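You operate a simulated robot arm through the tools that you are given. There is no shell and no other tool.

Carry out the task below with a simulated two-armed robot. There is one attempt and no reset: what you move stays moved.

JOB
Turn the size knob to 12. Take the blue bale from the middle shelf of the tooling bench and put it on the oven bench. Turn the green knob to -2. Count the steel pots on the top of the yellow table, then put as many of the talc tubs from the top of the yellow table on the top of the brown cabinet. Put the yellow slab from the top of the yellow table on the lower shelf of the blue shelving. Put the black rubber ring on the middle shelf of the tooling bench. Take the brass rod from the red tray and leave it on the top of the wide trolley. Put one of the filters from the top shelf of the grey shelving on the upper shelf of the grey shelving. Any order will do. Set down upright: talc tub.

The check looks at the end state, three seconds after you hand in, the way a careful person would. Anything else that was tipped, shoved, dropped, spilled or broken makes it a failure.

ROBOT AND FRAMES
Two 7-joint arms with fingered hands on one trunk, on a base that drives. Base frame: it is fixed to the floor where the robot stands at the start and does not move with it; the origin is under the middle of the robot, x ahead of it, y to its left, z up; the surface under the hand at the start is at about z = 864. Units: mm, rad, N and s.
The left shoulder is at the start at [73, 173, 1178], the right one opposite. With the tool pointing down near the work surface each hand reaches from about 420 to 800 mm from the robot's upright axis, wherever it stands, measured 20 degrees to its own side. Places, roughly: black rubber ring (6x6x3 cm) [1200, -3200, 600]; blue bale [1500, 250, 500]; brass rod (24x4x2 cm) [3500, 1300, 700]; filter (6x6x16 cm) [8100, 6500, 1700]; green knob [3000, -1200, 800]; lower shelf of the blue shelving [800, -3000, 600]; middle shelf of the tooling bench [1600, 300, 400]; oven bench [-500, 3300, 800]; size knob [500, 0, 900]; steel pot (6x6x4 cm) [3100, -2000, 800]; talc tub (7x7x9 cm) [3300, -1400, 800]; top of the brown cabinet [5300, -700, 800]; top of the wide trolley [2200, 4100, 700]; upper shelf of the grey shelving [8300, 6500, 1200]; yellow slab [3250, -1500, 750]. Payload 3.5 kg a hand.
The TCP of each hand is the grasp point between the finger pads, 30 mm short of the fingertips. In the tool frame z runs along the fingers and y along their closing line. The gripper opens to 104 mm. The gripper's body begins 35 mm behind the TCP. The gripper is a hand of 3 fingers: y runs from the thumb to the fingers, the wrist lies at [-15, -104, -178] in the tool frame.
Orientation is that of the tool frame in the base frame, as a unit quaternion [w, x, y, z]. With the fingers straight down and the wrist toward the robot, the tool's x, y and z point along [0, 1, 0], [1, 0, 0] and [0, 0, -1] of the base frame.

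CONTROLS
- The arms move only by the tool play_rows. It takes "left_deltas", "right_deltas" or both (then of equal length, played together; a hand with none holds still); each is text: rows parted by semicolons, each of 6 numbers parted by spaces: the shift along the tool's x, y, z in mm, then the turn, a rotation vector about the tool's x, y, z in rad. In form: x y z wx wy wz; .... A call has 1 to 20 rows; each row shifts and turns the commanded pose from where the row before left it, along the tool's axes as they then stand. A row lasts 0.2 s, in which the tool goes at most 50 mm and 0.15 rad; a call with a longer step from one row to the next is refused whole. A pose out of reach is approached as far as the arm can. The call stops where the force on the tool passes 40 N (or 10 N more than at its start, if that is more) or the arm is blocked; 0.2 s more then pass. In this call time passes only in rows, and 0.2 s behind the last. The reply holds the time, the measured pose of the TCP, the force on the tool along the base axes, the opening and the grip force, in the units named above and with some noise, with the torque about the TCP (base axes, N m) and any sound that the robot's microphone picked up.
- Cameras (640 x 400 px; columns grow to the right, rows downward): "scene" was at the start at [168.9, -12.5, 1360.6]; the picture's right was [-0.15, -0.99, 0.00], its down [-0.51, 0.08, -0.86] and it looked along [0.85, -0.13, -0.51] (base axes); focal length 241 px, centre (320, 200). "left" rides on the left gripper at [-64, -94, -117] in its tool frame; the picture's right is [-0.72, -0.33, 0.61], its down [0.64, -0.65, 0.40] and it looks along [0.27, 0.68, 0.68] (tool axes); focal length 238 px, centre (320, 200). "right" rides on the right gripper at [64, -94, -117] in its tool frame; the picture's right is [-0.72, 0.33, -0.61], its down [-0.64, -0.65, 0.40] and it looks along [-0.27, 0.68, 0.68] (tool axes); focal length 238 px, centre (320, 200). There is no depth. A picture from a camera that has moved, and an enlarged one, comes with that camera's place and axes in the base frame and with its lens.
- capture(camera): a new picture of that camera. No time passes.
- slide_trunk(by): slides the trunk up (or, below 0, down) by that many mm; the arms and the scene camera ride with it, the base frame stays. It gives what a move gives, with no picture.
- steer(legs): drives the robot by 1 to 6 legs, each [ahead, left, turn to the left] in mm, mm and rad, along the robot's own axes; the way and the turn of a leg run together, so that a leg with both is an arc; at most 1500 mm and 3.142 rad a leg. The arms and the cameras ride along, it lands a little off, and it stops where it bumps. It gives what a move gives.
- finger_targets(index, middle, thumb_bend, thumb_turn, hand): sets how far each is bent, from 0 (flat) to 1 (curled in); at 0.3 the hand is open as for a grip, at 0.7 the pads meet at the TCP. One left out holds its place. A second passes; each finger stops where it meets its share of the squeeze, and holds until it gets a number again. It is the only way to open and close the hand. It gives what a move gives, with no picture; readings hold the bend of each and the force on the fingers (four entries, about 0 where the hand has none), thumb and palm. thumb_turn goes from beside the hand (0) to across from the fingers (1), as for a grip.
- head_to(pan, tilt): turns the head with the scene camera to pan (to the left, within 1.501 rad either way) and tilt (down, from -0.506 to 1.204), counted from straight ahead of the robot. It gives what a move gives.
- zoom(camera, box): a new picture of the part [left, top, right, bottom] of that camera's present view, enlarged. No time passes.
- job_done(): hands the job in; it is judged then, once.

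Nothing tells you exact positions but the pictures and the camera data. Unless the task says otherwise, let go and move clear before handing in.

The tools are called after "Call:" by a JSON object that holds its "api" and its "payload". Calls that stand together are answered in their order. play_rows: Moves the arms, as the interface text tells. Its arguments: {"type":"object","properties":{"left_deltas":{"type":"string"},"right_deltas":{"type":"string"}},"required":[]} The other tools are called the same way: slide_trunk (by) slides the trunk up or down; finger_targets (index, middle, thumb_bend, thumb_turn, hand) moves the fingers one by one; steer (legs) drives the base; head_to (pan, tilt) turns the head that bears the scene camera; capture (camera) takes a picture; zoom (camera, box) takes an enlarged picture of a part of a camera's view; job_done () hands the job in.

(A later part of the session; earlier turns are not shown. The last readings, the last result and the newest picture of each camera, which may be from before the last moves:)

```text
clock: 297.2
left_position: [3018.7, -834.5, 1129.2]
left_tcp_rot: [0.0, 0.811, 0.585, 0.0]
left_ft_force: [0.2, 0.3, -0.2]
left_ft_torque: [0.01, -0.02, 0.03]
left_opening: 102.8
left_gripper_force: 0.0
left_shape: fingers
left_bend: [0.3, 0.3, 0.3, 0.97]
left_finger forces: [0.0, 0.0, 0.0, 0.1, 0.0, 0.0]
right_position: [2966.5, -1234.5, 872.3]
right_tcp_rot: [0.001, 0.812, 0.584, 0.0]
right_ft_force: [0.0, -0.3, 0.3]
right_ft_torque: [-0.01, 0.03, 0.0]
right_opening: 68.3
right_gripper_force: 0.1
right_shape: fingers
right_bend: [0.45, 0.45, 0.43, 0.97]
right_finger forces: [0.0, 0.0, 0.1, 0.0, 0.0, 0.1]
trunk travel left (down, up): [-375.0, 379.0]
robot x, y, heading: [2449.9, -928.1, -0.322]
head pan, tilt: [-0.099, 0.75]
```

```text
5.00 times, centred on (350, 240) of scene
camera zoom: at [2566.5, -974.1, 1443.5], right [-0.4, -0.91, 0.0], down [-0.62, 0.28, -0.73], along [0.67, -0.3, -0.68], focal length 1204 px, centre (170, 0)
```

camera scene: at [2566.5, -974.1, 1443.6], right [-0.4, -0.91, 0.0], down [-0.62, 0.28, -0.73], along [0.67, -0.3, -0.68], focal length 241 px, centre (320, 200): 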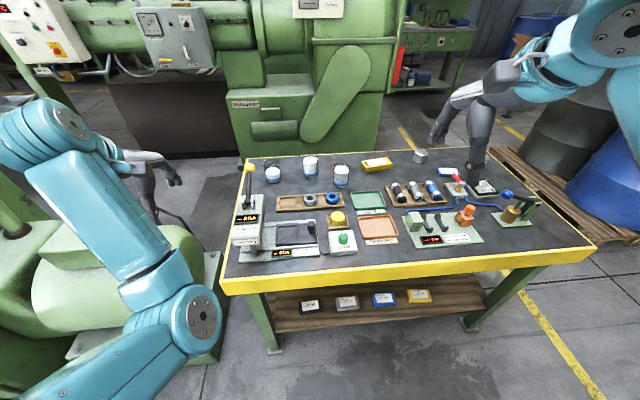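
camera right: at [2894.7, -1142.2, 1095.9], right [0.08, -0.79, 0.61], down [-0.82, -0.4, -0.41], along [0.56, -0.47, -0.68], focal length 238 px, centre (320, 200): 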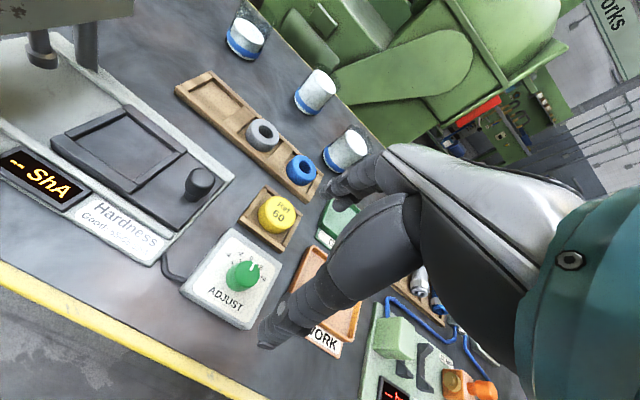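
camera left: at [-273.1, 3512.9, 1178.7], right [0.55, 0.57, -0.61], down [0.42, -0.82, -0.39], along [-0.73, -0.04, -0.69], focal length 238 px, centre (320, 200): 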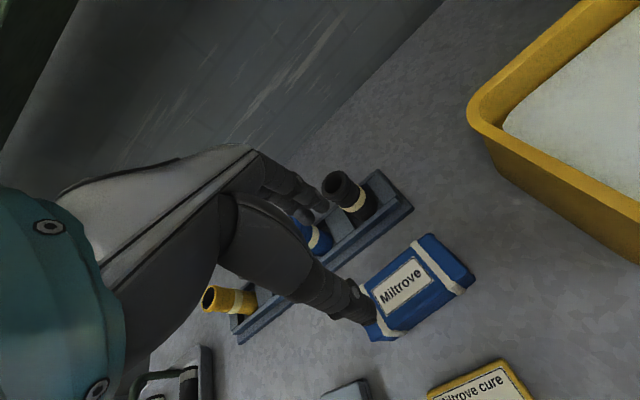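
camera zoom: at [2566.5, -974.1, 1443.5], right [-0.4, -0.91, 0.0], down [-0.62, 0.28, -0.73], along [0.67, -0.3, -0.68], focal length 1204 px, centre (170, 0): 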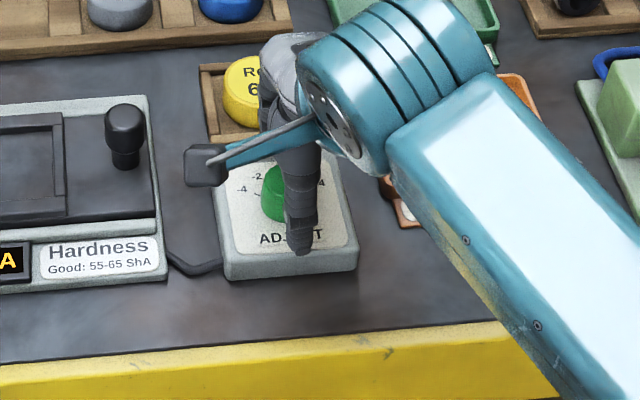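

Call:
{"api": "play_rows", "payload": {"right_deltas": "0 -3 4 0 0 0; 0 0 3 0 0 0; 0 0 0 0 0 0"}}

Call:
{"api": "finger_targets", "payload": {"hand": "right", "index": 0.58, "middle": 0.58, "thumb_bend": 0.55}}

Call:
{"api": "zoom", "payload": {"camera": "right", "box": [200, 150, 400, 310]}}

```text
clock: 298.0
left_position: [3017.5, -833.0, 1128.8]
left_tcp_rot: [0.002, 0.811, 0.585, 0.001]
left_ft_force: [-0.2, -0.7, -0.6]
left_ft_torque: [0.01, 0.0, -0.01]
left_opening: 103.0
left_gripper_force: 0.1
left_shape: fingers
left_bend: [0.3, 0.3, 0.3, 0.97]
left_finger forces: [0.1, 0.0, 0.0, 0.1, 0.1, 0.0]
right_position: [2962.9, -1232.9, 866.7]
right_tcp_rot: [0.001, 0.812, 0.583, 0.001]
right_ft_force: [-0.1, 0.3, -0.4]
right_ft_torque: [0.02, -0.02, -0.01]
right_opening: 67.7
right_gripper_force: 0.1
right_shape: fingers
right_bend: [0.45, 0.45, 0.43, 0.97]
right_finger forces: [0.0, 0.1, 0.0, 0.0, 0.0, 0.0]
trunk travel left (down, up): [-375.0, 379.0]
robot x, y, heading: [2446.7, -927.7, -0.32]
head pan, tilt: [-0.099, 0.75]
```

```text
clock: 299.0
left_position: [3017.0, -833.9, 1128.8]
left_tcp_rot: [0.001, 0.811, 0.586, 0.001]
left_ft_force: [0.0, -0.5, 0.1]
left_ft_torque: [0.0, -0.01, -0.02]
left_opening: 103.1
left_gripper_force: 0.0
left_shape: fingers
left_bend: [0.3, 0.3, 0.3, 0.97]
left_finger forces: [0.1, 0.0, 0.0, 0.0, 0.0, 0.1]
right_position: [2962.8, -1232.3, 865.8]
right_tcp_rot: [0.001, 0.813, 0.583, 0.0]
right_ft_force: [-0.5, 1.0, 0.4]
right_ft_torque: [0.03, -0.03, 0.02]
right_opening: 37.5
right_gripper_force: 0.0
right_shape: fingers
right_bend: [0.57, 0.57, 0.55, 0.97]
right_finger forces: [0.1, 0.0, 0.0, 0.1, 0.0, 0.0]
trunk travel left (down, up): [-375.0, 379.0]
robot x, y, heading: [2446.7, -927.7, -0.318]
head pan, tilt: [-0.099, 0.75]
```

```text
2.50 times, centred on (300, 230) of right
camera zoom: at [2893.0, -1142.3, 982.7], right [0.08, -0.79, 0.61], down [-0.82, -0.4, -0.41], along [0.56, -0.47, -0.68], focal length 596 px, centre (370, 125)
```

zoom: 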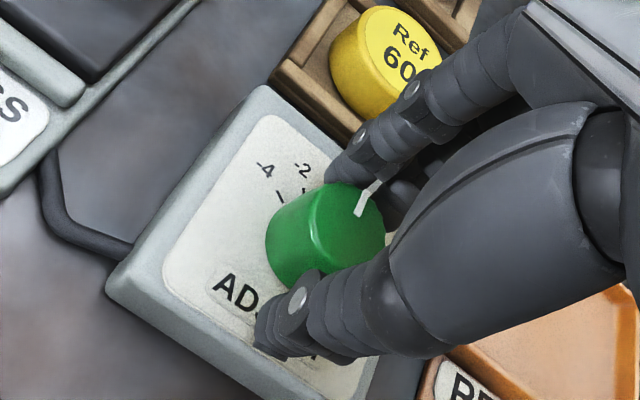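

Centred with no contact yet. I close gently onto the knob.

Call:
{"api": "finger_targets", "payload": {"hand": "right", "index": 0.7, "middle": 0.7, "thumb_bend": 0.7}}

Call:
{"api": "zoom", "payload": {"camera": "right", "box": [200, 150, 400, 310]}}

```text
clock: 300.0
left_position: [3018.1, -835.4, 1127.7]
left_tcp_rot: [0.0, 0.811, 0.585, 0.001]
left_ft_force: [0.2, -0.1, 0.0]
left_ft_torque: [-0.01, -0.03, 0.0]
left_opening: 102.9
left_gripper_force: 0.1
left_shape: fingers
left_bend: [0.3, 0.3, 0.3, 0.97]
left_finger forces: [0.0, 0.1, 0.0, 0.0, 0.0, 0.1]
right_position: [2963.2, -1233.5, 867.3]
right_tcp_rot: [0.002, 0.812, 0.583, 0.001]
right_ft_force: [9.3, -4.7, 1.4]
right_ft_torque: [-0.16, -0.27, -0.02]
right_opening: 22.8
right_gripper_force: 10.3
right_shape: fingers
right_bend: [0.59, 0.65, 0.65, 0.97]
right_finger forces: [9.5, 5.7, 0.1, 0.0, 5.1, 0.1]
trunk travel left (down, up): [-375.0, 379.0]
robot x, y, heading: [2448.3, -927.3, -0.318]
head pan, tilt: [-0.099, 0.75]
```

```text
2.50 times, centred on (300, 230) of right
camera zoom: at [2893.9, -1143.1, 982.7], right [0.08, -0.79, 0.61], down [-0.82, -0.4, -0.41], along [0.56, -0.47, -0.68], focal length 596 px, centre (370, 125)
```

zoom: 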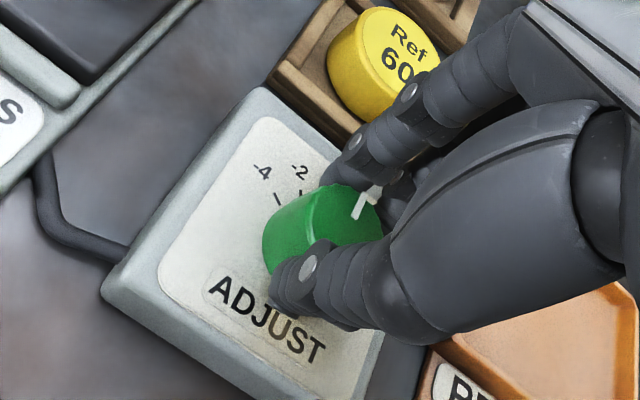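

The knob is held. I rotate counter-clockwise about 26° (one of the -2 steps) while compensating 1.5 mm, then check.

Call:
{"api": "play_rows", "payload": {"right_deltas": "0 1.5 0 0 0 -0.09; 0 0 0 0 0 -0.12; 0 0 0 0 0 -0.12; 0 0 0 0 0 -0.12; 0 0 0 0 0 0"}}

Call:
{"api": "zoom", "payload": {"camera": "right", "box": [200, 150, 400, 310]}}

Call:
{"api": "zoom", "payload": {"camera": "scene", "box": [310, 215, 380, 265]}}

```text
clock: 301.2
left_position: [3019.3, -835.0, 1129.0]
left_tcp_rot: [0.001, 0.811, 0.585, 0.001]
left_ft_force: [-0.4, 0.8, 0.0]
left_ft_torque: [0.03, 0.01, 0.01]
left_opening: 103.1
left_gripper_force: 0.0
left_shape: fingers
left_bend: [0.3, 0.3, 0.3, 0.97]
left_finger forces: [0.1, 0.1, 0.0, 0.0, 0.0, 0.1]
right_position: [2965.9, -1233.9, 866.3]
right_tcp_rot: [0.001, 0.662, 0.75, 0.0]
right_ft_force: [8.3, -7.3, 0.5]
right_ft_torque: [-0.17, -0.23, -0.01]
right_opening: 22.2
right_gripper_force: 11.2
right_shape: fingers
right_bend: [0.6, 0.65, 0.65, 0.98]
right_finger forces: [7.3, 8.4, 0.1, 0.0, 6.2, 0.1]
trunk travel left (down, up): [-375.0, 379.0]
robot x, y, heading: [2444.4, -924.6, -0.317]
head pan, tilt: [-0.099, 0.75]
```

```text
2.50 times, centred on (300, 230) of right
camera zoom: at [2862.9, -1182.0, 982.7], right [0.41, -0.67, 0.61], down [-0.57, -0.72, -0.41], along [0.71, -0.18, -0.68], focal length 596 px, centre (370, 125)
```

zoom: 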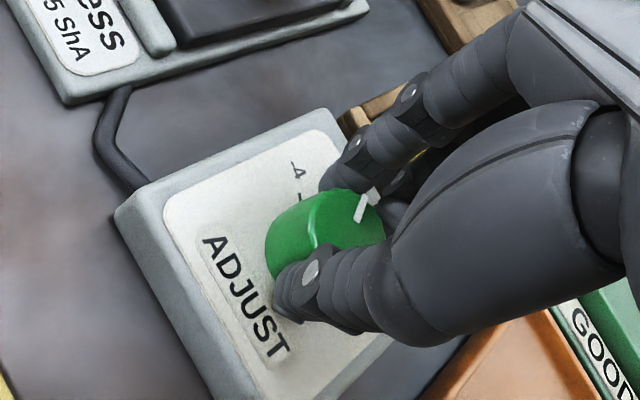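

```text
8.00 times, centred on (345, 240) of scene
camera zoom: at [2567.5, -974.9, 1443.4], right [-0.4, -0.91, 0.0], down [-0.62, 0.28, -0.73], along [0.67, -0.3, -0.68], focal length 1927 px, centre (120, -120)
```

zoom: 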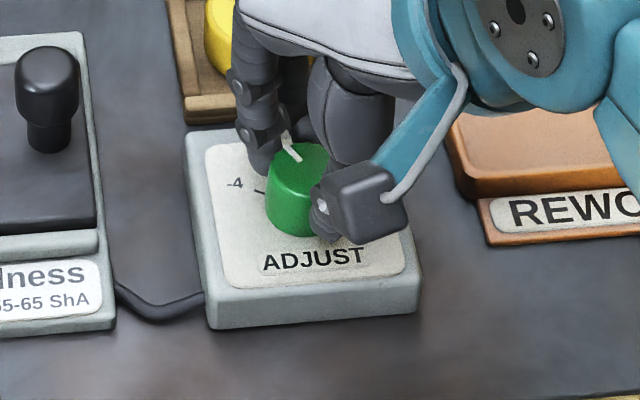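

Call:
{"api": "finger_targets", "payload": {"hand": "right", "index": 0.5, "middle": 0.5, "thumb_bend": 0.47}}

Call:
{"api": "play_rows", "payload": {"right_deltas": "0 0 -20 0 0 0; 0 0 -35 0 0 0; 0 0 -45 0 0 0; 0 0 -45 0 0 0"}}

Call:
{"api": "zoom", "payload": {"camera": "right", "box": [150, 200, 310, 320]}}

Call:
{"api": "zoom", "payload": {"camera": "scene", "box": [310, 215, 380, 265]}}

```text
clock: 302.2
left_position: [3018.4, -834.2, 1128.3]
left_tcp_rot: [0.002, 0.811, 0.585, 0.001]
left_ft_force: [0.2, 0.5, -0.5]
left_ft_torque: [-0.01, -0.03, 0.0]
left_opening: 103.0
left_gripper_force: 0.1
left_shape: fingers
left_bend: [0.3, 0.3, 0.3, 0.97]
left_finger forces: [0.0, 0.1, 0.0, 0.1, 0.0, 0.0]
right_position: [2964.5, -1231.9, 867.2]
right_tcp_rot: [0.0, 0.662, 0.749, 0.001]
right_ft_force: [-0.8, -0.7, -0.7]
right_ft_torque: [0.01, -0.01, 0.01]
right_opening: 55.7
right_gripper_force: 0.1
right_shape: fingers
right_bend: [0.5, 0.5, 0.47, 0.98]
right_finger forces: [0.0, 0.0, 0.0, 0.0, 0.1, 0.0]
trunk travel left (down, up): [-375.0, 379.0]
robot x, y, heading: [2446.0, -926.4, -0.32]
head pan, tilt: [-0.099, 0.75]
```

```text
clock: 303.2
left_position: [3017.1, -834.9, 1128.4]
left_tcp_rot: [0.001, 0.811, 0.585, 0.001]
left_ft_force: [-0.6, 0.0, 0.2]
left_ft_torque: [-0.03, -0.02, 0.0]
left_opening: 103.0
left_gripper_force: 0.1
left_shape: fingers
left_bend: [0.3, 0.3, 0.3, 0.97]
left_finger forces: [0.1, 0.0, 0.0, 0.0, 0.1, 0.1]
right_position: [2965.0, -1230.4, 1013.9]
right_tcp_rot: [0.001, 0.661, 0.75, 0.0]
right_ft_force: [0.2, -0.7, 0.3]
right_ft_torque: [-0.04, 0.01, -0.01]
right_opening: 55.4
right_gripper_force: 0.1
right_shape: fingers
right_bend: [0.5, 0.5, 0.47, 0.98]
right_finger forces: [0.0, 0.0, 0.0, 0.1, 0.0, 0.0]
trunk travel left (down, up): [-375.0, 379.0]
robot x, y, heading: [2449.1, -930.1, -0.316]
head pan, tilt: [-0.099, 0.75]
```

```text
3.33 times, centred on (230, 260) of right
camera zoom: at [2862.2, -1179.6, 1129.8], right [0.41, -0.67, 0.61], down [-0.57, -0.72, -0.41], along [0.71, -0.18, -0.68], focal length 794 px, centre (620, 0)
```

zoom: 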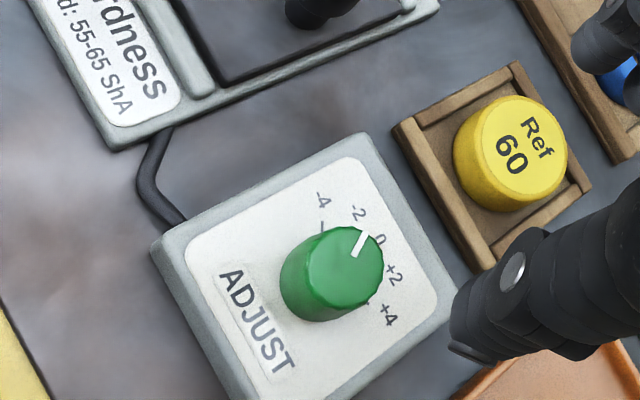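

```text
8.00 times, centred on (345, 240) of scene
camera zoom: at [2566.6, -973.8, 1443.5], right [-0.4, -0.91, 0.0], down [-0.62, 0.28, -0.73], along [0.67, -0.3, -0.68], focal length 1927 px, centre (120, -120)
```

zoom: 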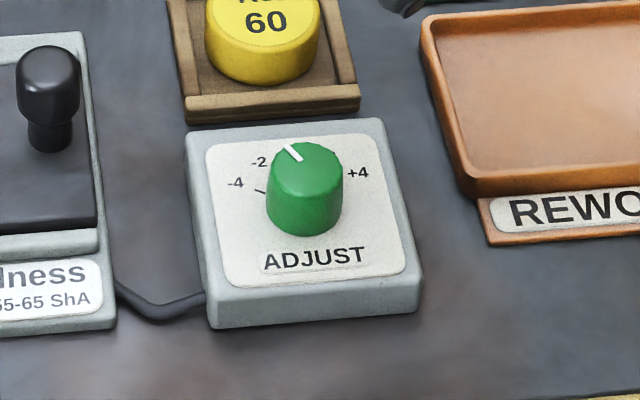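

The pointer now lines up with -2 and the box hasn't moved. Next I lift the right hand away and survey the slab and tubs closely.

Call:
{"api": "play_rows", "payload": {"right_deltas": "0 0 -45 0 0 0; 0 0 -45 0 0 0; 0 0 -45 0 0 0.15; 0 0 -45 0 0 0.15; 0 0 0 0 0 0.15; -40 0 0 0 0 0; -40 0 0 0 0 0; -40 0 0 0 0 0"}}

Call:
{"api": "finger_targets", "payload": {"hand": "right", "index": 0.3, "middle": 0.3, "thumb_bend": 0.3}}

Call:
{"api": "capture", "payload": {"camera": "right"}}

Call:
{"api": "capture", "payload": {"camera": "scene"}}

```text
clock: 305.0
left_position: [3017.8, -835.4, 1128.8]
left_tcp_rot: [0.001, 0.811, 0.585, 0.001]
left_ft_force: [0.1, -0.3, -0.1]
left_ft_torque: [0.0, 0.03, 0.0]
left_opening: 103.2
left_gripper_force: 0.1
left_shape: fingers
left_bend: [0.3, 0.3, 0.3, 0.97]
left_finger forces: [0.0, 0.0, 0.1, 0.1, 0.0, 0.1]
right_position: [2924.1, -1346.3, 1191.7]
right_tcp_rot: [0.001, 0.812, 0.583, 0.0]
right_ft_force: [-1.1, -1.0, -0.1]
right_ft_torque: [0.02, 0.0, 0.01]
right_opening: 55.5
right_gripper_force: 0.1
right_shape: fingers
right_bend: [0.5, 0.5, 0.47, 0.98]
right_finger forces: [0.1, 0.0, 0.0, 0.0, 0.0, 0.0]
trunk travel left (down, up): [-375.0, 379.0]
robot x, y, heading: [2445.4, -925.3, -0.319]
head pan, tilt: [-0.099, 0.75]
```

```text
clock: 306.0
left_position: [3017.1, -834.2, 1128.8]
left_tcp_rot: [0.001, 0.811, 0.585, 0.002]
left_ft_force: [0.5, -0.3, 0.3]
left_ft_torque: [0.01, 0.01, -0.01]
left_opening: 102.7
left_gripper_force: 0.0
left_shape: fingers
left_bend: [0.3, 0.3, 0.3, 0.97]
left_finger forces: [0.1, 0.0, 0.0, 0.0, 0.0, 0.0]
right_position: [2923.8, -1346.2, 1192.8]
right_tcp_rot: [0.001, 0.812, 0.583, 0.001]
right_ft_force: [0.6, 0.6, 0.5]
right_ft_torque: [-0.01, 0.0, 0.02]
right_opening: 102.8
right_gripper_force: 0.0
right_shape: fingers
right_bend: [0.3, 0.3, 0.3, 0.98]
right_finger forces: [0.1, 0.1, 0.0, 0.1, 0.0, 0.0]
trunk travel left (down, up): [-375.0, 379.0]
robot x, y, heading: [2448.2, -927.6, -0.315]
head pan, tilt: [-0.099, 0.75]
```

```text
taken
camera right: at [2855.1, -1255.0, 1307.9], right [0.08, -0.79, 0.61], down [-0.82, -0.4, -0.41], along [0.56, -0.47, -0.68], focal length 238 px, centre (320, 200)
```

right: 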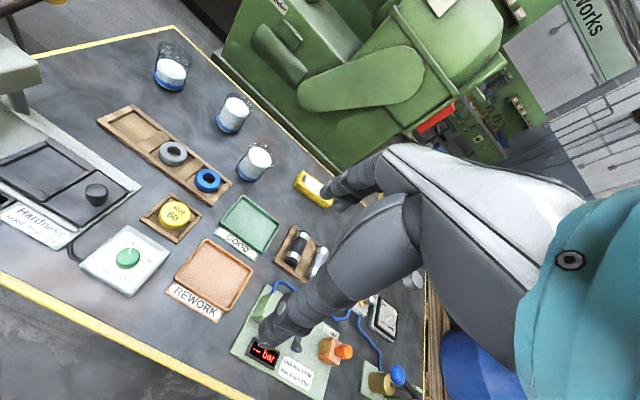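

```text
taken
camera scene: at [2566.6, -974.0, 1443.5], right [-0.4, -0.91, 0.0], down [-0.62, 0.28, -0.73], along [0.67, -0.3, -0.68], focal length 241 px, centre (320, 200)
```

scene: 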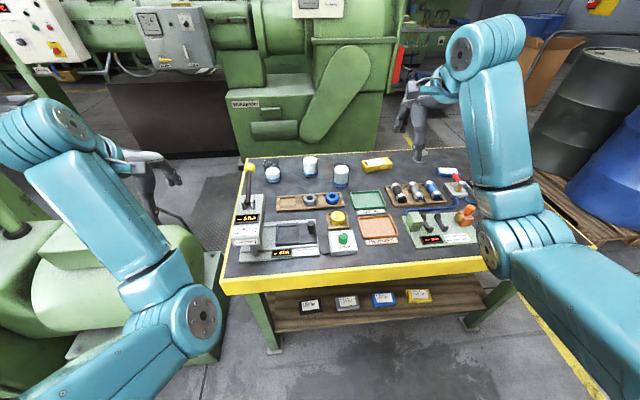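

Call:
{"api": "zoom", "payload": {"camera": "right", "box": [140, 30, 350, 220]}}

Call:
{"api": "zoom", "payload": {"camera": "scene", "box": [250, 145, 410, 215]}}

```text
2.11 times, centred on (245, 125) of right
camera zoom: at [2855.1, -1255.0, 1307.9], right [0.08, -0.79, 0.61], down [-0.82, -0.4, -0.41], along [0.56, -0.47, -0.68], focal length 502 px, centre (478, 358)
```

zoom: 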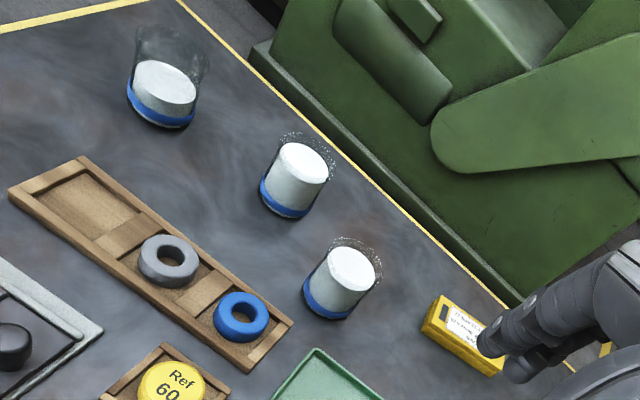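

```text
4.00 times, centred on (330, 180) of scene
camera zoom: at [2566.6, -974.0, 1443.5], right [-0.4, -0.91, 0.0], down [-0.62, 0.28, -0.73], along [0.67, -0.3, -0.68], focal length 963 px, centre (280, 280)
```

zoom: 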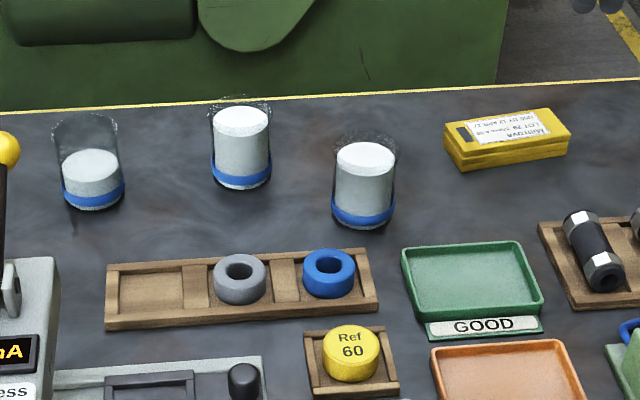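

Measured: tubs at ≈[3407,-1126], [3369,-1283], [3256,-1377]; slab ≈[3310,-1591]; table top z≈790. The slab is best reached from the table's south end, so I drive around there.

Call:
{"api": "steer", "payload": {"legs": [[-450, 0, 0], [0, -1150, 0]]}}

Call:
{"api": "head_to", "payload": {"pan": -0.3, "tilt": 0.4}}

Call:
{"api": "capture", "payload": {"camera": "scene"}}

```text
clock: 314.1
left_position: [2237.0, -1787.3, 1128.6]
left_tcp_rot: [0.001, 0.812, 0.584, 0.001]
left_ft_force: [0.0, 0.3, 0.1]
left_ft_torque: [0.02, -0.02, -0.01]
left_opening: 103.1
left_gripper_force: 0.1
left_shape: fingers
left_bend: [0.3, 0.3, 0.3, 0.97]
left_finger forces: [0.0, 0.0, 0.1, 0.0, 0.0, 0.1]
right_position: [2143.5, -2297.1, 1191.2]
right_tcp_rot: [0.0, 0.813, 0.583, 0.001]
right_ft_force: [-0.4, 0.0, -0.1]
right_ft_torque: [-0.01, -0.02, 0.02]
right_opening: 102.7
right_gripper_force: 0.1
right_shape: fingers
right_bend: [0.3, 0.3, 0.3, 0.98]
right_finger forces: [0.1, 0.0, 0.0, 0.0, 0.0, 0.0]
trunk travel left (down, up): [-375.0, 379.0]
robot x, y, heading: [1665.8, -1880.7, -0.316]
head pan, tilt: [-0.099, 0.75]
```

```text
clock: 315.0
left_position: [2237.6, -1787.4, 1128.7]
left_tcp_rot: [0.002, 0.812, 0.584, 0.001]
left_ft_force: [-0.5, -0.2, -0.1]
left_ft_torque: [-0.02, 0.02, -0.02]
left_opening: 102.9
left_gripper_force: 0.0
left_shape: fingers
left_bend: [0.3, 0.3, 0.3, 0.97]
left_finger forces: [0.1, 0.1, 0.0, 0.0, 0.0, 0.1]
right_position: [2143.7, -2297.9, 1191.7]
right_tcp_rot: [0.001, 0.812, 0.583, 0.001]
right_ft_force: [-0.2, 0.5, -0.2]
right_ft_torque: [-0.02, -0.01, 0.02]
right_opening: 102.8
right_gripper_force: 0.0
right_shape: fingers
right_bend: [0.3, 0.3, 0.3, 0.98]
right_finger forces: [0.0, 0.1, 0.1, 0.0, 0.1, 0.0]
trunk travel left (down, up): [-375.0, 379.0]
robot x, y, heading: [1665.4, -1880.9, -0.321]
head pan, tilt: [-0.3, 0.4]
```

```text
taken
camera scene: at [1785.9, -1946.1, 1474.6], right [-0.58, -0.81, 0.0], down [-0.32, 0.23, -0.92], along [0.75, -0.53, -0.39], focal length 241 px, centre (320, 200)
```

scene: 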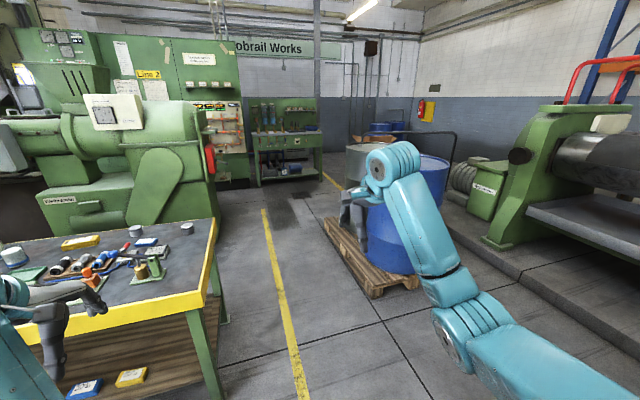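

The slab's narrow side faces west, so I should reach it from the west with the robot turned ~45° (left shoulder toward the table) for extra reach. I drive back to that spot and turn.

Call:
{"api": "steer", "payload": {"legs": [[420, 593, 0], [0, 0, -0.788]]}}

Call:
{"api": "slide_trunk", "payload": {"by": -60}}

Call:
{"api": "head_to", "payload": {"pan": 0.7, "tilt": 0.6}}

Call:
{"api": "capture", "payload": {"camera": "scene"}}

```text
clock: 321.0
left_position: [2721.3, -1791.0, 1127.6]
left_tcp_rot: [0.002, 0.974, 0.227, 0.001]
left_ft_force: [-0.4, 0.9, -0.1]
left_ft_torque: [0.0, -0.01, 0.04]
left_opening: 102.9
left_gripper_force: 0.0
left_shape: fingers
left_bend: [0.3, 0.3, 0.3, 0.97]
left_finger forces: [0.1, 0.0, 0.0, 0.0, 0.0, 0.1]
right_position: [2292.5, -2083.1, 1191.9]
right_tcp_rot: [0.001, 0.974, 0.225, 0.0]
right_ft_force: [-0.1, 0.0, 0.0]
right_ft_torque: [0.03, -0.02, 0.02]
right_opening: 102.7
right_gripper_force: 0.0
right_shape: fingers
right_bend: [0.3, 0.3, 0.3, 0.98]
right_finger forces: [0.0, 0.1, 0.0, 0.0, 0.0, 0.0]
trunk travel left (down, up): [-375.0, 379.0]
robot x, y, heading: [2254.9, -1447.7, -1.11]
head pan, tilt: [-0.3, 0.4]
```

```text
clock: 322.0
left_position: [2721.1, -1790.4, 1069.3]
left_tcp_rot: [0.002, 0.974, 0.226, 0.001]
left_ft_force: [-0.6, -1.0, 0.9]
left_ft_torque: [-0.02, -0.03, -0.01]
left_opening: 102.7
left_gripper_force: 0.0
left_shape: fingers
left_bend: [0.3, 0.3, 0.3, 0.97]
left_finger forces: [0.0, 0.0, 0.0, 0.1, 0.0, 0.1]
right_position: [2292.5, -2082.3, 1131.4]
right_tcp_rot: [0.001, 0.974, 0.224, 0.0]
right_ft_force: [-0.1, 0.1, 0.4]
right_ft_torque: [-0.01, -0.02, 0.02]
right_opening: 102.7
right_gripper_force: 0.2
right_shape: fingers
right_bend: [0.3, 0.3, 0.3, 0.98]
right_finger forces: [0.0, 0.0, 0.1, 0.1, 0.0, 0.1]
trunk travel left (down, up): [-315.0, 439.0]
robot x, y, heading: [2253.9, -1448.0, -1.106]
head pan, tilt: [-0.3, 0.4]
```

```text
clock: 323.3
left_position: [2721.0, -1790.3, 1069.0]
left_tcp_rot: [0.001, 0.974, 0.226, 0.001]
left_ft_force: [0.7, 0.5, -0.5]
left_ft_torque: [-0.03, -0.01, 0.0]
left_opening: 103.1
left_gripper_force: 0.0
left_shape: fingers
left_bend: [0.3, 0.3, 0.3, 0.97]
left_finger forces: [0.0, 0.0, 0.0, 0.0, 0.0, 0.1]
right_position: [2293.5, -2083.6, 1131.4]
right_tcp_rot: [0.001, 0.974, 0.225, 0.0]
right_ft_force: [0.5, 0.3, -0.4]
right_ft_torque: [0.04, 0.01, 0.0]
right_opening: 102.8
right_gripper_force: 0.0
right_shape: fingers
right_bend: [0.3, 0.3, 0.3, 0.98]
right_finger forces: [0.0, 0.0, 0.0, 0.1, 0.0, 0.1]
trunk travel left (down, up): [-315.0, 439.0]
robot x, y, heading: [2254.1, -1448.7, -1.109]
head pan, tilt: [0.7, 0.6]
```

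```text
taken
camera scene: at [2365.5, -1540.8, 1395.7], right [-0.4, -0.92, 0.0], down [-0.52, 0.23, -0.83], along [0.76, -0.33, -0.56], focal length 241 px, centre (320, 200)
```

scene: 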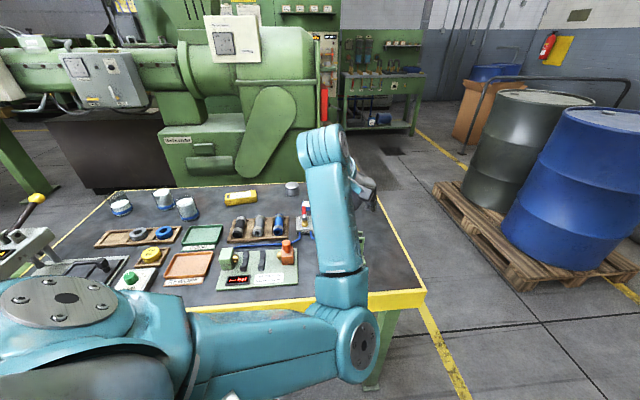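

Call:
{"api": "head_to", "payload": {"pan": 1.4, "tilt": 1.2}}

Call:
{"api": "capture", "payload": {"camera": "scene"}}

Call:
{"api": "head_to", "payload": {"pan": 0.0, "tilt": 1.2}}

Call:
{"api": "capture", "payload": {"camera": "scene"}}

```text
clock: 324.3
left_position: [2721.8, -1789.4, 1069.0]
left_tcp_rot: [0.001, 0.974, 0.227, 0.0]
left_ft_force: [0.6, -0.6, 0.4]
left_ft_torque: [0.0, 0.0, -0.04]
left_opening: 102.8
left_gripper_force: 0.2
left_shape: fingers
left_bend: [0.3, 0.3, 0.3, 0.97]
left_finger forces: [0.0, 0.0, 0.0, 0.0, 0.1, 0.0]
right_position: [2292.6, -2082.4, 1131.9]
right_tcp_rot: [0.001, 0.974, 0.225, 0.0]
right_ft_force: [-0.7, -0.9, 0.1]
right_ft_torque: [0.02, 0.01, 0.02]
right_opening: 102.7
right_gripper_force: 0.1
right_shape: fingers
right_bend: [0.3, 0.3, 0.3, 0.98]
right_finger forces: [0.0, 0.0, 0.0, 0.0, 0.0, 0.1]
trunk travel left (down, up): [-315.0, 439.0]
robot x, y, heading: [2251.8, -1447.1, -1.106]
head pan, tilt: [1.4, 1.201]
```

```text
taken
camera scene: at [2338.0, -1489.6, 1351.1], right [0.29, -0.96, 0.0], down [-0.89, -0.27, -0.36], along [0.35, 0.1, -0.93], focal length 241 px, centre (320, 200)
```

scene: 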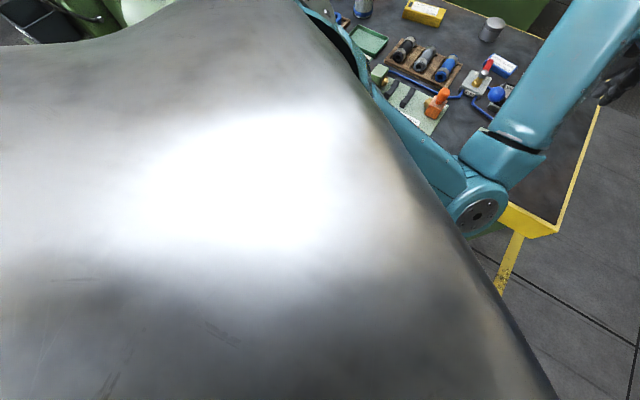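

```text
clock: 325.9
left_position: [2721.8, -1790.4, 1068.4]
left_tcp_rot: [0.001, 0.974, 0.227, 0.0]
left_ft_force: [0.6, 0.0, 0.1]
left_ft_torque: [0.01, 0.0, -0.02]
left_opening: 102.9
left_gripper_force: 0.1
left_shape: fingers
left_bend: [0.3, 0.3, 0.3, 0.97]
left_finger forces: [0.0, 0.1, 0.0, 0.1, 0.1, 0.0]
right_position: [2293.0, -2082.3, 1131.8]
right_tcp_rot: [0.001, 0.974, 0.225, 0.001]
right_ft_force: [-0.2, -0.5, -0.4]
right_ft_torque: [0.0, -0.03, 0.0]
right_opening: 102.9
right_gripper_force: 0.1
right_shape: fingers
right_bend: [0.3, 0.3, 0.3, 0.98]
right_finger forces: [0.1, 0.0, 0.0, 0.0, 0.0, 0.0]
trunk travel left (down, up): [-315.0, 439.0]
robot x, y, heading: [2253.9, -1447.2, -1.109]
head pan, tilt: [0.0, 1.201]
```

```text
taken
camera scene: at [2309.3, -1555.6, 1351.1], right [-0.9, -0.45, 0.0], down [-0.42, 0.83, -0.36], along [0.16, -0.32, -0.93], focal length 241 px, centre (320, 200)
```

scene: 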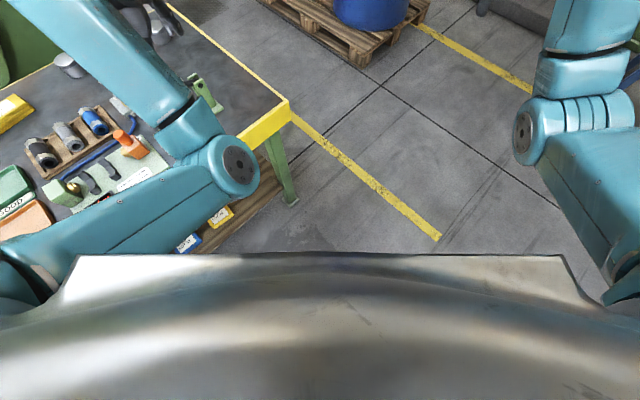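

Call:
{"api": "head_to", "payload": {"pan": 0.7, "tilt": 0.6}}

Call:
{"api": "zoom", "payload": {"camera": "scene", "box": [100, 160, 340, 310]}}

Call:
{"api": "zoom", "payload": {"camera": "scene", "box": [200, 170, 320, 245]}}

```text
clock: 326.9
left_position: [2721.6, -1790.3, 1067.8]
left_tcp_rot: [0.002, 0.974, 0.227, 0.0]
left_ft_force: [0.2, 0.2, 0.0]
left_ft_torque: [0.02, 0.01, 0.0]
left_opening: 102.8
left_gripper_force: 0.1
left_shape: fingers
left_bend: [0.3, 0.3, 0.3, 0.97]
left_finger forces: [0.0, 0.0, 0.1, 0.0, 0.0, 0.1]
right_position: [2293.3, -2083.1, 1131.5]
right_tcp_rot: [0.001, 0.974, 0.225, 0.0]
right_ft_force: [0.4, -0.9, 0.4]
right_ft_torque: [0.01, 0.0, -0.03]
right_opening: 102.7
right_gripper_force: 0.0
right_shape: fingers
right_bend: [0.3, 0.3, 0.3, 0.98]
right_finger forces: [0.0, 0.0, 0.1, 0.1, 0.1, 0.0]
trunk travel left (down, up): [-315.0, 439.0]
robot x, y, heading: [2253.6, -1450.2, -1.109]
head pan, tilt: [0.7, 0.6]
```

```text
2.67 times, centred on (220, 235) of scene
camera zoom: at [2365.4, -1540.8, 1395.6], right [-0.4, -0.92, 0.0], down [-0.52, 0.23, -0.82], along [0.76, -0.33, -0.57], focal length 642 px, centre (587, 107)
```

zoom: 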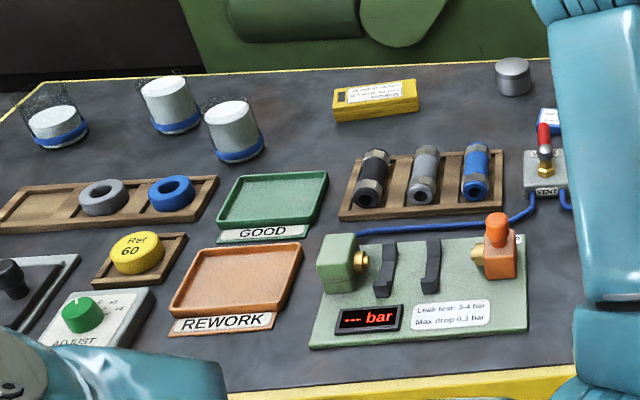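

```text
5.33 times, centred on (260, 208) of scene
camera zoom: at [2365.4, -1540.8, 1395.6], right [-0.4, -0.92, 0.0], down [-0.52, 0.23, -0.82], along [0.76, -0.33, -0.57], focal length 1284 px, centre (640, 160)
```

zoom: 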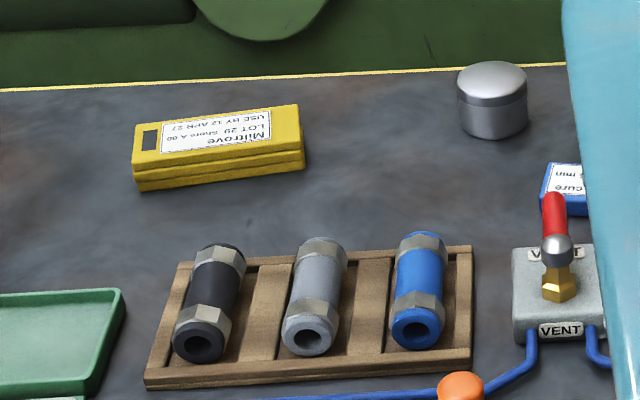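

Slab re-measured: centre ≈[3314,-1580], 131×56×28 mm, closing direction ≈ -11°. I swing the left hand outward and yaw it toward the slab direction first.

Call:
{"api": "play_rows", "payload": {"left_deltas": "43 -15 -14 0 0 0; 43 -15 -14 0 0 0; 43 -15 -14 0 0 0; 43 -15 -14 0 0 0; 43 -15 -14 0 0 0; 0 0 0 0 0 -0.131; 0 0 0 0 0 -0.131; 0 0 0 0 0 -0.131; 0 0 0 0 0 -0.131; 0 0 0 0 0 -0.131; 0 0 0 0 0 -0.131; 0 0 0 0 0 -0.131; 0 0 0 0 0 0"}}

Call:
{"api": "capture", "payload": {"camera": "scene"}}

```text
clock: 329.7
left_position: [2882.1, -1627.8, 1138.0]
left_tcp_rot: [0.001, 0.772, 0.636, -0.001]
left_ft_force: [0.3, -0.6, -0.8]
left_ft_torque: [0.02, 0.0, -0.02]
left_opening: 102.7
left_gripper_force: 0.2
left_shape: fingers
left_bend: [0.3, 0.3, 0.3, 0.97]
left_finger forces: [0.0, 0.1, 0.1, 0.1, 0.0, 0.0]
right_position: [2292.4, -2082.6, 1132.1]
right_tcp_rot: [0.0, 0.974, 0.225, 0.0]
right_ft_force: [-0.5, -1.0, 0.0]
right_ft_torque: [-0.04, 0.03, -0.03]
right_opening: 102.7
right_gripper_force: 0.1
right_shape: fingers
right_bend: [0.3, 0.3, 0.3, 0.98]
right_finger forces: [0.1, 0.0, 0.0, 0.1, 0.0, 0.1]
trunk travel left (down, up): [-315.0, 439.0]
robot x, y, heading: [2252.8, -1449.0, -1.11]
head pan, tilt: [0.7, 0.6]
```

```text
taken
camera scene: at [2365.5, -1540.7, 1395.7], right [-0.4, -0.92, 0.0], down [-0.52, 0.22, -0.83], along [0.76, -0.33, -0.56], focal length 241 px, centre (320, 200)
```

scene: 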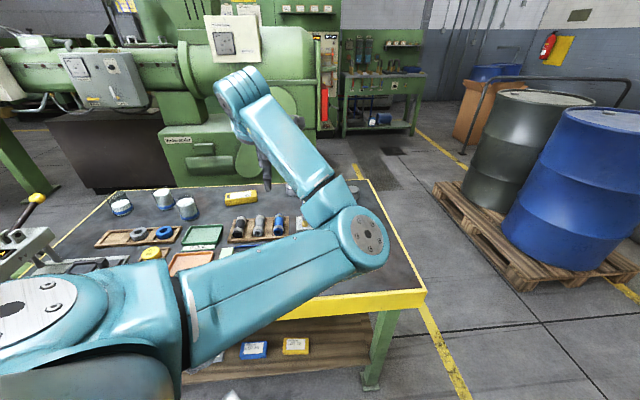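

Yaw is right (-11°). Now I slide the base left toward the table edge, with the arm held high.

Call:
{"api": "steer", "payload": {"legs": [[30, 200, 0]]}}

Call:
{"api": "steer", "payload": {"legs": [[8, 42, 0]]}}

Call:
{"api": "capture", "payload": {"camera": "scene"}}

Call:
{"api": "capture", "payload": {"camera": "left"}}

```text
clock: 331.3
left_position: [3071.4, -1567.4, 1137.2]
left_tcp_rot: [0.001, 0.773, 0.634, -0.001]
left_ft_force: [-0.4, 0.1, -0.7]
left_ft_torque: [-0.02, 0.01, 0.01]
left_opening: 103.0
left_gripper_force: 0.1
left_shape: fingers
left_bend: [0.3, 0.3, 0.3, 0.97]
left_finger forces: [0.1, 0.0, 0.1, 0.0, 0.0, 0.0]
right_position: [2482.0, -2022.5, 1131.4]
right_tcp_rot: [0.0, 0.975, 0.224, 0.0]
right_ft_force: [0.7, 0.1, 0.4]
right_ft_torque: [0.01, 0.01, 0.01]
right_opening: 102.7
right_gripper_force: 0.0
right_shape: fingers
right_bend: [0.3, 0.3, 0.3, 0.98]
right_finger forces: [0.0, 0.0, 0.1, 0.0, 0.0, 0.0]
trunk travel left (down, up): [-315.0, 439.0]
robot x, y, heading: [2445.2, -1386.5, -1.115]
head pan, tilt: [0.7, 0.6]
```

```text
clock: 332.2
left_position: [3113.1, -1555.6, 1137.0]
left_tcp_rot: [0.001, 0.773, 0.634, -0.002]
left_ft_force: [0.2, 0.2, -0.3]
left_ft_torque: [0.0, -0.01, 0.01]
left_opening: 103.1
left_gripper_force: 0.0
left_shape: fingers
left_bend: [0.3, 0.3, 0.3, 0.97]
left_finger forces: [0.0, 0.0, 0.0, 0.0, 0.0, 0.0]
right_position: [2522.6, -2010.3, 1132.0]
right_tcp_rot: [0.002, 0.975, 0.224, 0.0]
right_ft_force: [0.1, 0.1, -0.4]
right_ft_torque: [-0.01, 0.01, -0.01]
right_opening: 102.9
right_gripper_force: 0.0
right_shape: fingers
right_bend: [0.3, 0.3, 0.3, 0.98]
right_finger forces: [0.0, 0.0, 0.1, 0.0, 0.0, 0.0]
trunk travel left (down, up): [-315.0, 439.0]
robot x, y, heading: [2485.9, -1376.0, -1.108]
head pan, tilt: [0.7, 0.6]
```

```text
taken
camera scene: at [2597.5, -1468.0, 1395.5], right [-0.4, -0.92, 0.0], down [-0.52, 0.23, -0.82], along [0.76, -0.33, -0.57], focal length 241 px, centre (320, 200)
```

scene: 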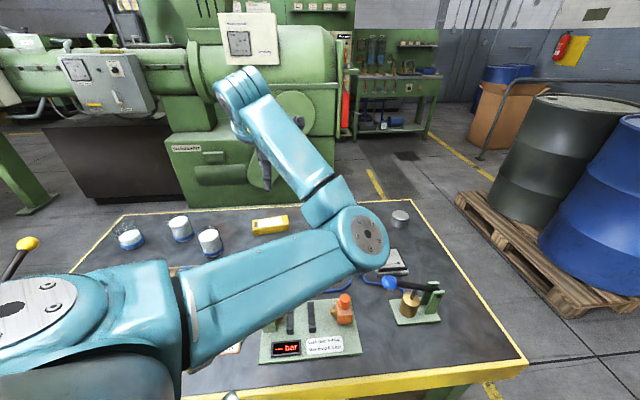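

```text
taken
camera left: at [3009.5, -1601.3, 1254.7], right [-0.46, -0.64, -0.61], down [-0.51, 0.76, -0.41], along [0.72, 0.13, -0.68], focal length 238 px, centre (320, 200)
```

left: 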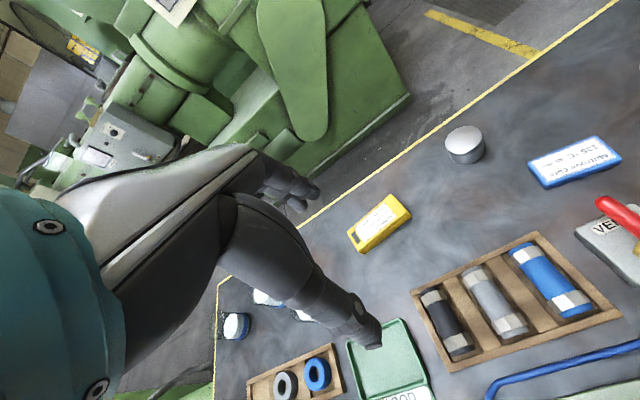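

Call:
{"api": "zoom", "payload": {"camera": "left", "box": [320, 170, 440, 270]}}

Call:
{"api": "zoom", "payload": {"camera": "scene", "box": [230, 200, 310, 250]}}

```text
4.00 times, centred on (380, 220) of left
camera zoom: at [3009.5, -1601.3, 1254.7], right [-0.46, -0.64, -0.61], down [-0.51, 0.76, -0.41], along [0.72, 0.13, -0.68], focal length 953 px, centre (80, 120)
```

zoom: 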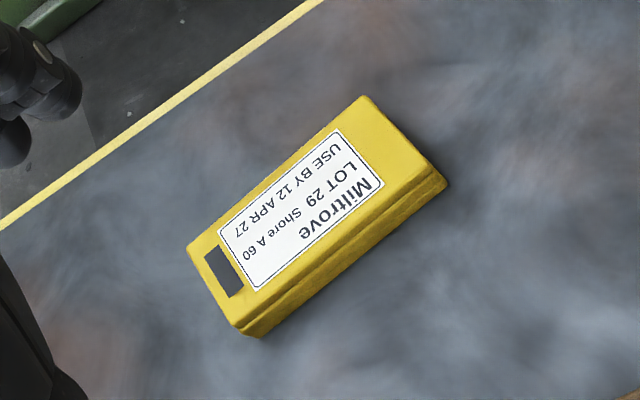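

```text
8.00 times, centred on (270, 225) of scene
camera zoom: at [2597.5, -1468.0, 1395.5], right [-0.4, -0.92, 0.0], down [-0.52, 0.23, -0.82], along [0.76, -0.33, -0.57], focal length 1927 px, centre (720, 0)
```

zoom: 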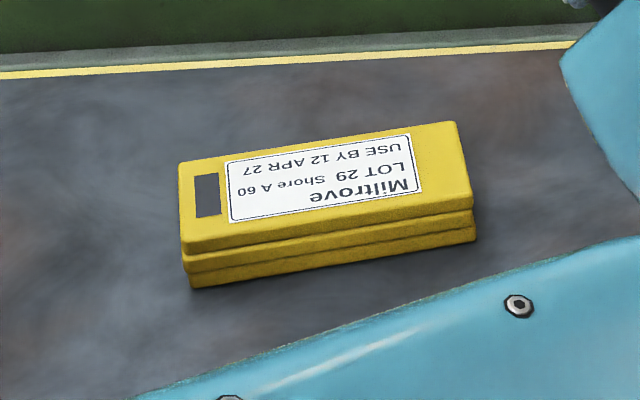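

Call:
{"api": "play_rows", "payload": {"left_deltas": "4 37 0 0 0 0; 4 37 0 0 0 0; 4 37 0 0 0 0; 4 37 0 0 0 0; 3 37 0 0 0 0; 0 0 40 0 0 0; 0 0 40 0 0 0; 0 0 40 0 0 0; 0 0 0 0 0 0"}}

Call:
{"api": "capture", "payload": {"camera": "left"}}

Call:
{"api": "zoom", "payload": {"camera": "left", "box": [240, 170, 480, 350]}}

Call:
{"api": "capture", "payload": {"camera": "scene"}}

```text
clock: 334.2
left_position: [3294.9, -1575.4, 1018.6]
left_tcp_rot: [0.001, 0.773, 0.634, -0.001]
left_ft_force: [0.6, 0.6, -0.1]
left_ft_torque: [-0.02, -0.03, -0.01]
left_opening: 103.0
left_gripper_force: 0.0
left_shape: fingers
left_bend: [0.3, 0.3, 0.3, 0.97]
left_finger forces: [0.1, 0.0, 0.0, 0.0, 0.0, 0.0]
right_position: [2523.0, -2010.5, 1132.3]
right_tcp_rot: [0.0, 0.974, 0.224, 0.0]
right_ft_force: [0.1, 0.3, -0.2]
right_ft_torque: [-0.01, -0.02, 0.04]
right_opening: 102.7
right_gripper_force: 0.0
right_shape: fingers
right_bend: [0.3, 0.3, 0.3, 0.98]
right_finger forces: [0.0, 0.1, 0.0, 0.0, 0.0, 0.0]
trunk travel left (down, up): [-315.0, 439.0]
robot x, y, heading: [2481.1, -1375.4, -1.109]
head pan, tilt: [0.7, 0.6]
```

```text
taken
camera left: at [3192.1, -1620.9, 1135.4], right [-0.46, -0.64, -0.61], down [-0.51, 0.75, -0.41], along [0.72, 0.13, -0.68], focal length 238 px, centre (320, 200)
```

left: 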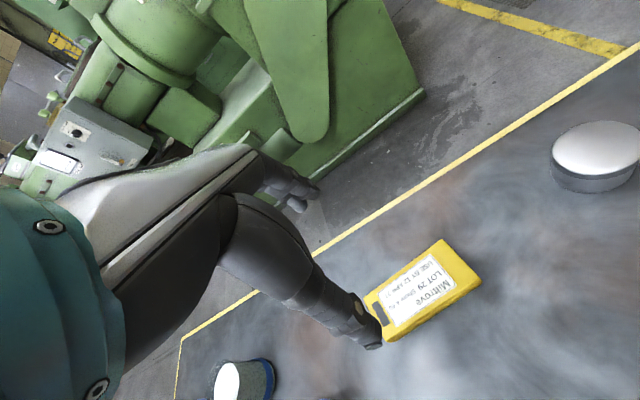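

```text
2.22 times, centred on (360, 260) of left
camera zoom: at [3192.1, -1620.9, 1135.4], right [-0.46, -0.64, -0.61], down [-0.51, 0.75, -0.41], along [0.72, 0.13, -0.68], focal length 530 px, centre (231, 67)
```

zoom: 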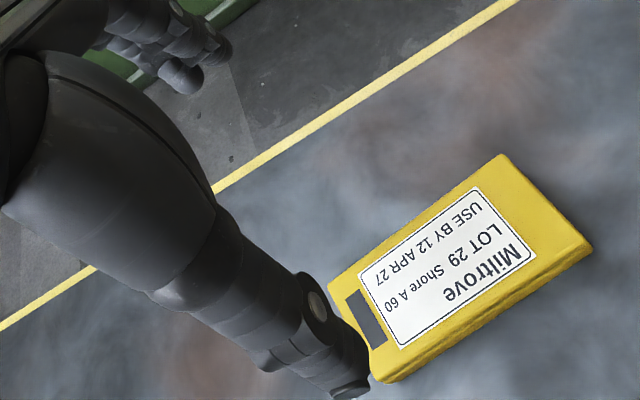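

```text
taken
camera scene: at [2595.5, -1468.4, 1395.7], right [-0.4, -0.92, 0.0], down [-0.52, 0.23, -0.83], along [0.76, -0.33, -0.56], focal length 241 px, centre (320, 200)
```

scene: 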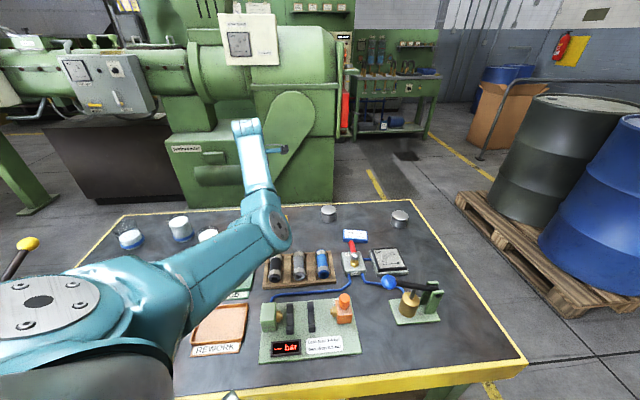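

Slab centre confirmed [3294,-1573], top z≈819. The hand is aligned above it. I lower the trunk 150 mm to bring the whole arm down.

Call:
{"api": "slide_trunk", "payload": {"by": -150}}

Call:
{"api": "zoom", "payload": {"camera": "left", "box": [240, 150, 540, 380]}}

Call:
{"api": "capture", "payload": {"camera": "scene"}}

```text
clock: 336.0
left_position: [3322.1, -1585.1, 875.8]
left_tcp_rot: [0.013, 0.77, 0.637, -0.001]
left_ft_force: [-0.5, -0.3, -0.1]
left_ft_torque: [-0.01, 0.0, 0.01]
left_opening: 102.9
left_gripper_force: 0.1
left_shape: fingers
left_bend: [0.3, 0.3, 0.3, 0.97]
left_finger forces: [0.0, 0.0, 0.0, 0.0, 0.0, 0.1]
right_position: [2540.4, -2019.0, 977.1]
right_tcp_rot: [-0.004, 0.975, 0.223, -0.006]
right_ft_force: [1.1, 0.9, 0.4]
right_ft_torque: [0.03, 0.03, 0.03]
right_opening: 102.4
right_gripper_force: 0.1
right_shape: fingers
right_bend: [0.3, 0.3, 0.3, 0.98]
right_finger forces: [0.0, 0.1, 0.0, 0.0, 0.0, 0.0]
trunk travel left (down, up): [-165.0, 589.0]
robot x, y, heading: [2489.4, -1380.5, -1.112]
head pan, tilt: [0.7, 0.6]
```

```text
1.74 times, centred on (390, 265) of left
camera zoom: at [3216.7, -1628.6, 992.9], right [-0.45, -0.66, -0.61], down [-0.51, 0.74, -0.43], along [0.73, 0.12, -0.67], focal length 414 px, centre (198, 87)
```

zoom: 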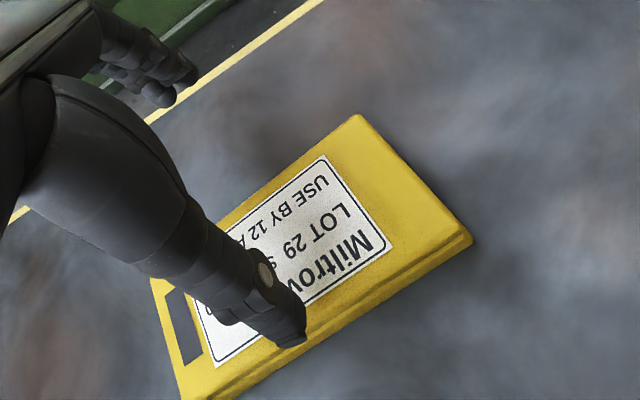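

```text
taken
camera scene: at [2648.4, -1541.1, 1238.9], right [-0.4, -0.92, 0.0], down [-0.53, 0.23, -0.81], along [0.75, -0.33, -0.58], focal length 241 px, centre (320, 200)
```

scene: 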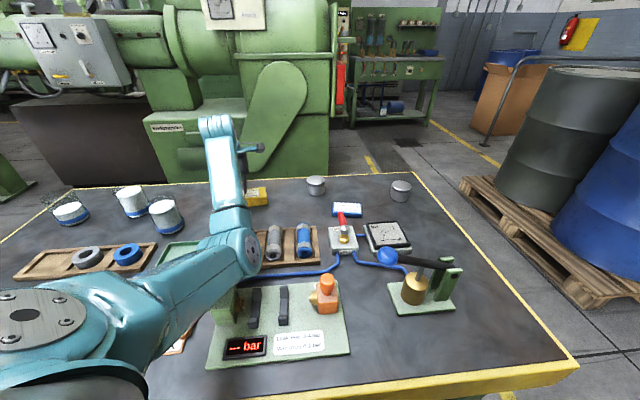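

The hand shifted ~30 mm with the trunk's lean. I re-centre over the slab and straighten the tool.

Call:
{"api": "play_rows", "payload": {"left_deltas": "3 -15 0 0.019 0.018 0.008; 3 -15 0 0 0 0; 0 0 10 0 0 0; 0 0 0 0 0 0"}}

Call:
{"api": "zoom", "payload": {"camera": "left", "box": [240, 150, 540, 380]}}

```text
clock: 337.1
left_position: [3308.7, -1574.6, 915.7]
left_tcp_rot: [0.055, 0.767, 0.639, 0.0]
left_ft_force: [0.5, -1.1, 0.4]
left_ft_torque: [0.0, 0.0, -0.02]
left_opening: 103.0
left_gripper_force: 0.2
left_shape: fingers
left_bend: [0.3, 0.3, 0.3, 0.97]
left_finger forces: [0.0, 0.0, 0.0, 0.0, 0.1, 0.0]
right_position: [2543.2, -2017.1, 974.4]
right_tcp_rot: [-0.002, 0.975, 0.224, -0.003]
right_ft_force: [-0.2, 0.0, -0.4]
right_ft_torque: [-0.03, -0.01, 0.04]
right_opening: 102.7
right_gripper_force: 0.1
right_shape: fingers
right_bend: [0.3, 0.3, 0.3, 0.98]
right_finger forces: [0.0, 0.1, 0.0, 0.0, 0.0, 0.1]
trunk travel left (down, up): [-165.0, 589.0]
robot x, y, heading: [2501.1, -1385.1, -1.106]
head pan, tilt: [0.7, 0.6]
stopped in row 4 (left hand): the arm was blocked; the commanded pose is now the measured one
```

```text
1.74 times, centred on (390, 265) of left
camera zoom: at [3197.8, -1612.2, 1030.1], right [-0.41, -0.7, -0.59], down [-0.5, 0.71, -0.5], along [0.77, 0.09, -0.64], focal length 414 px, centre (198, 87)
```

zoom: 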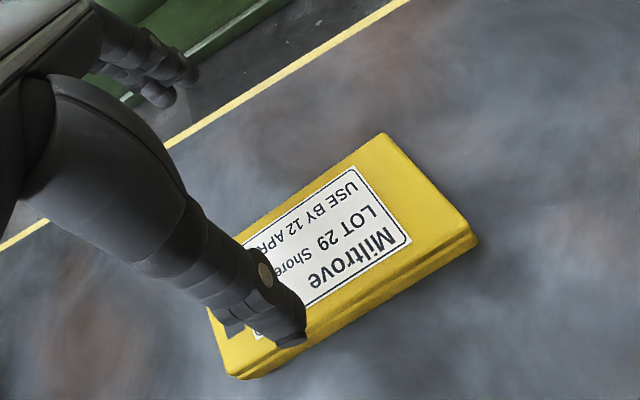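

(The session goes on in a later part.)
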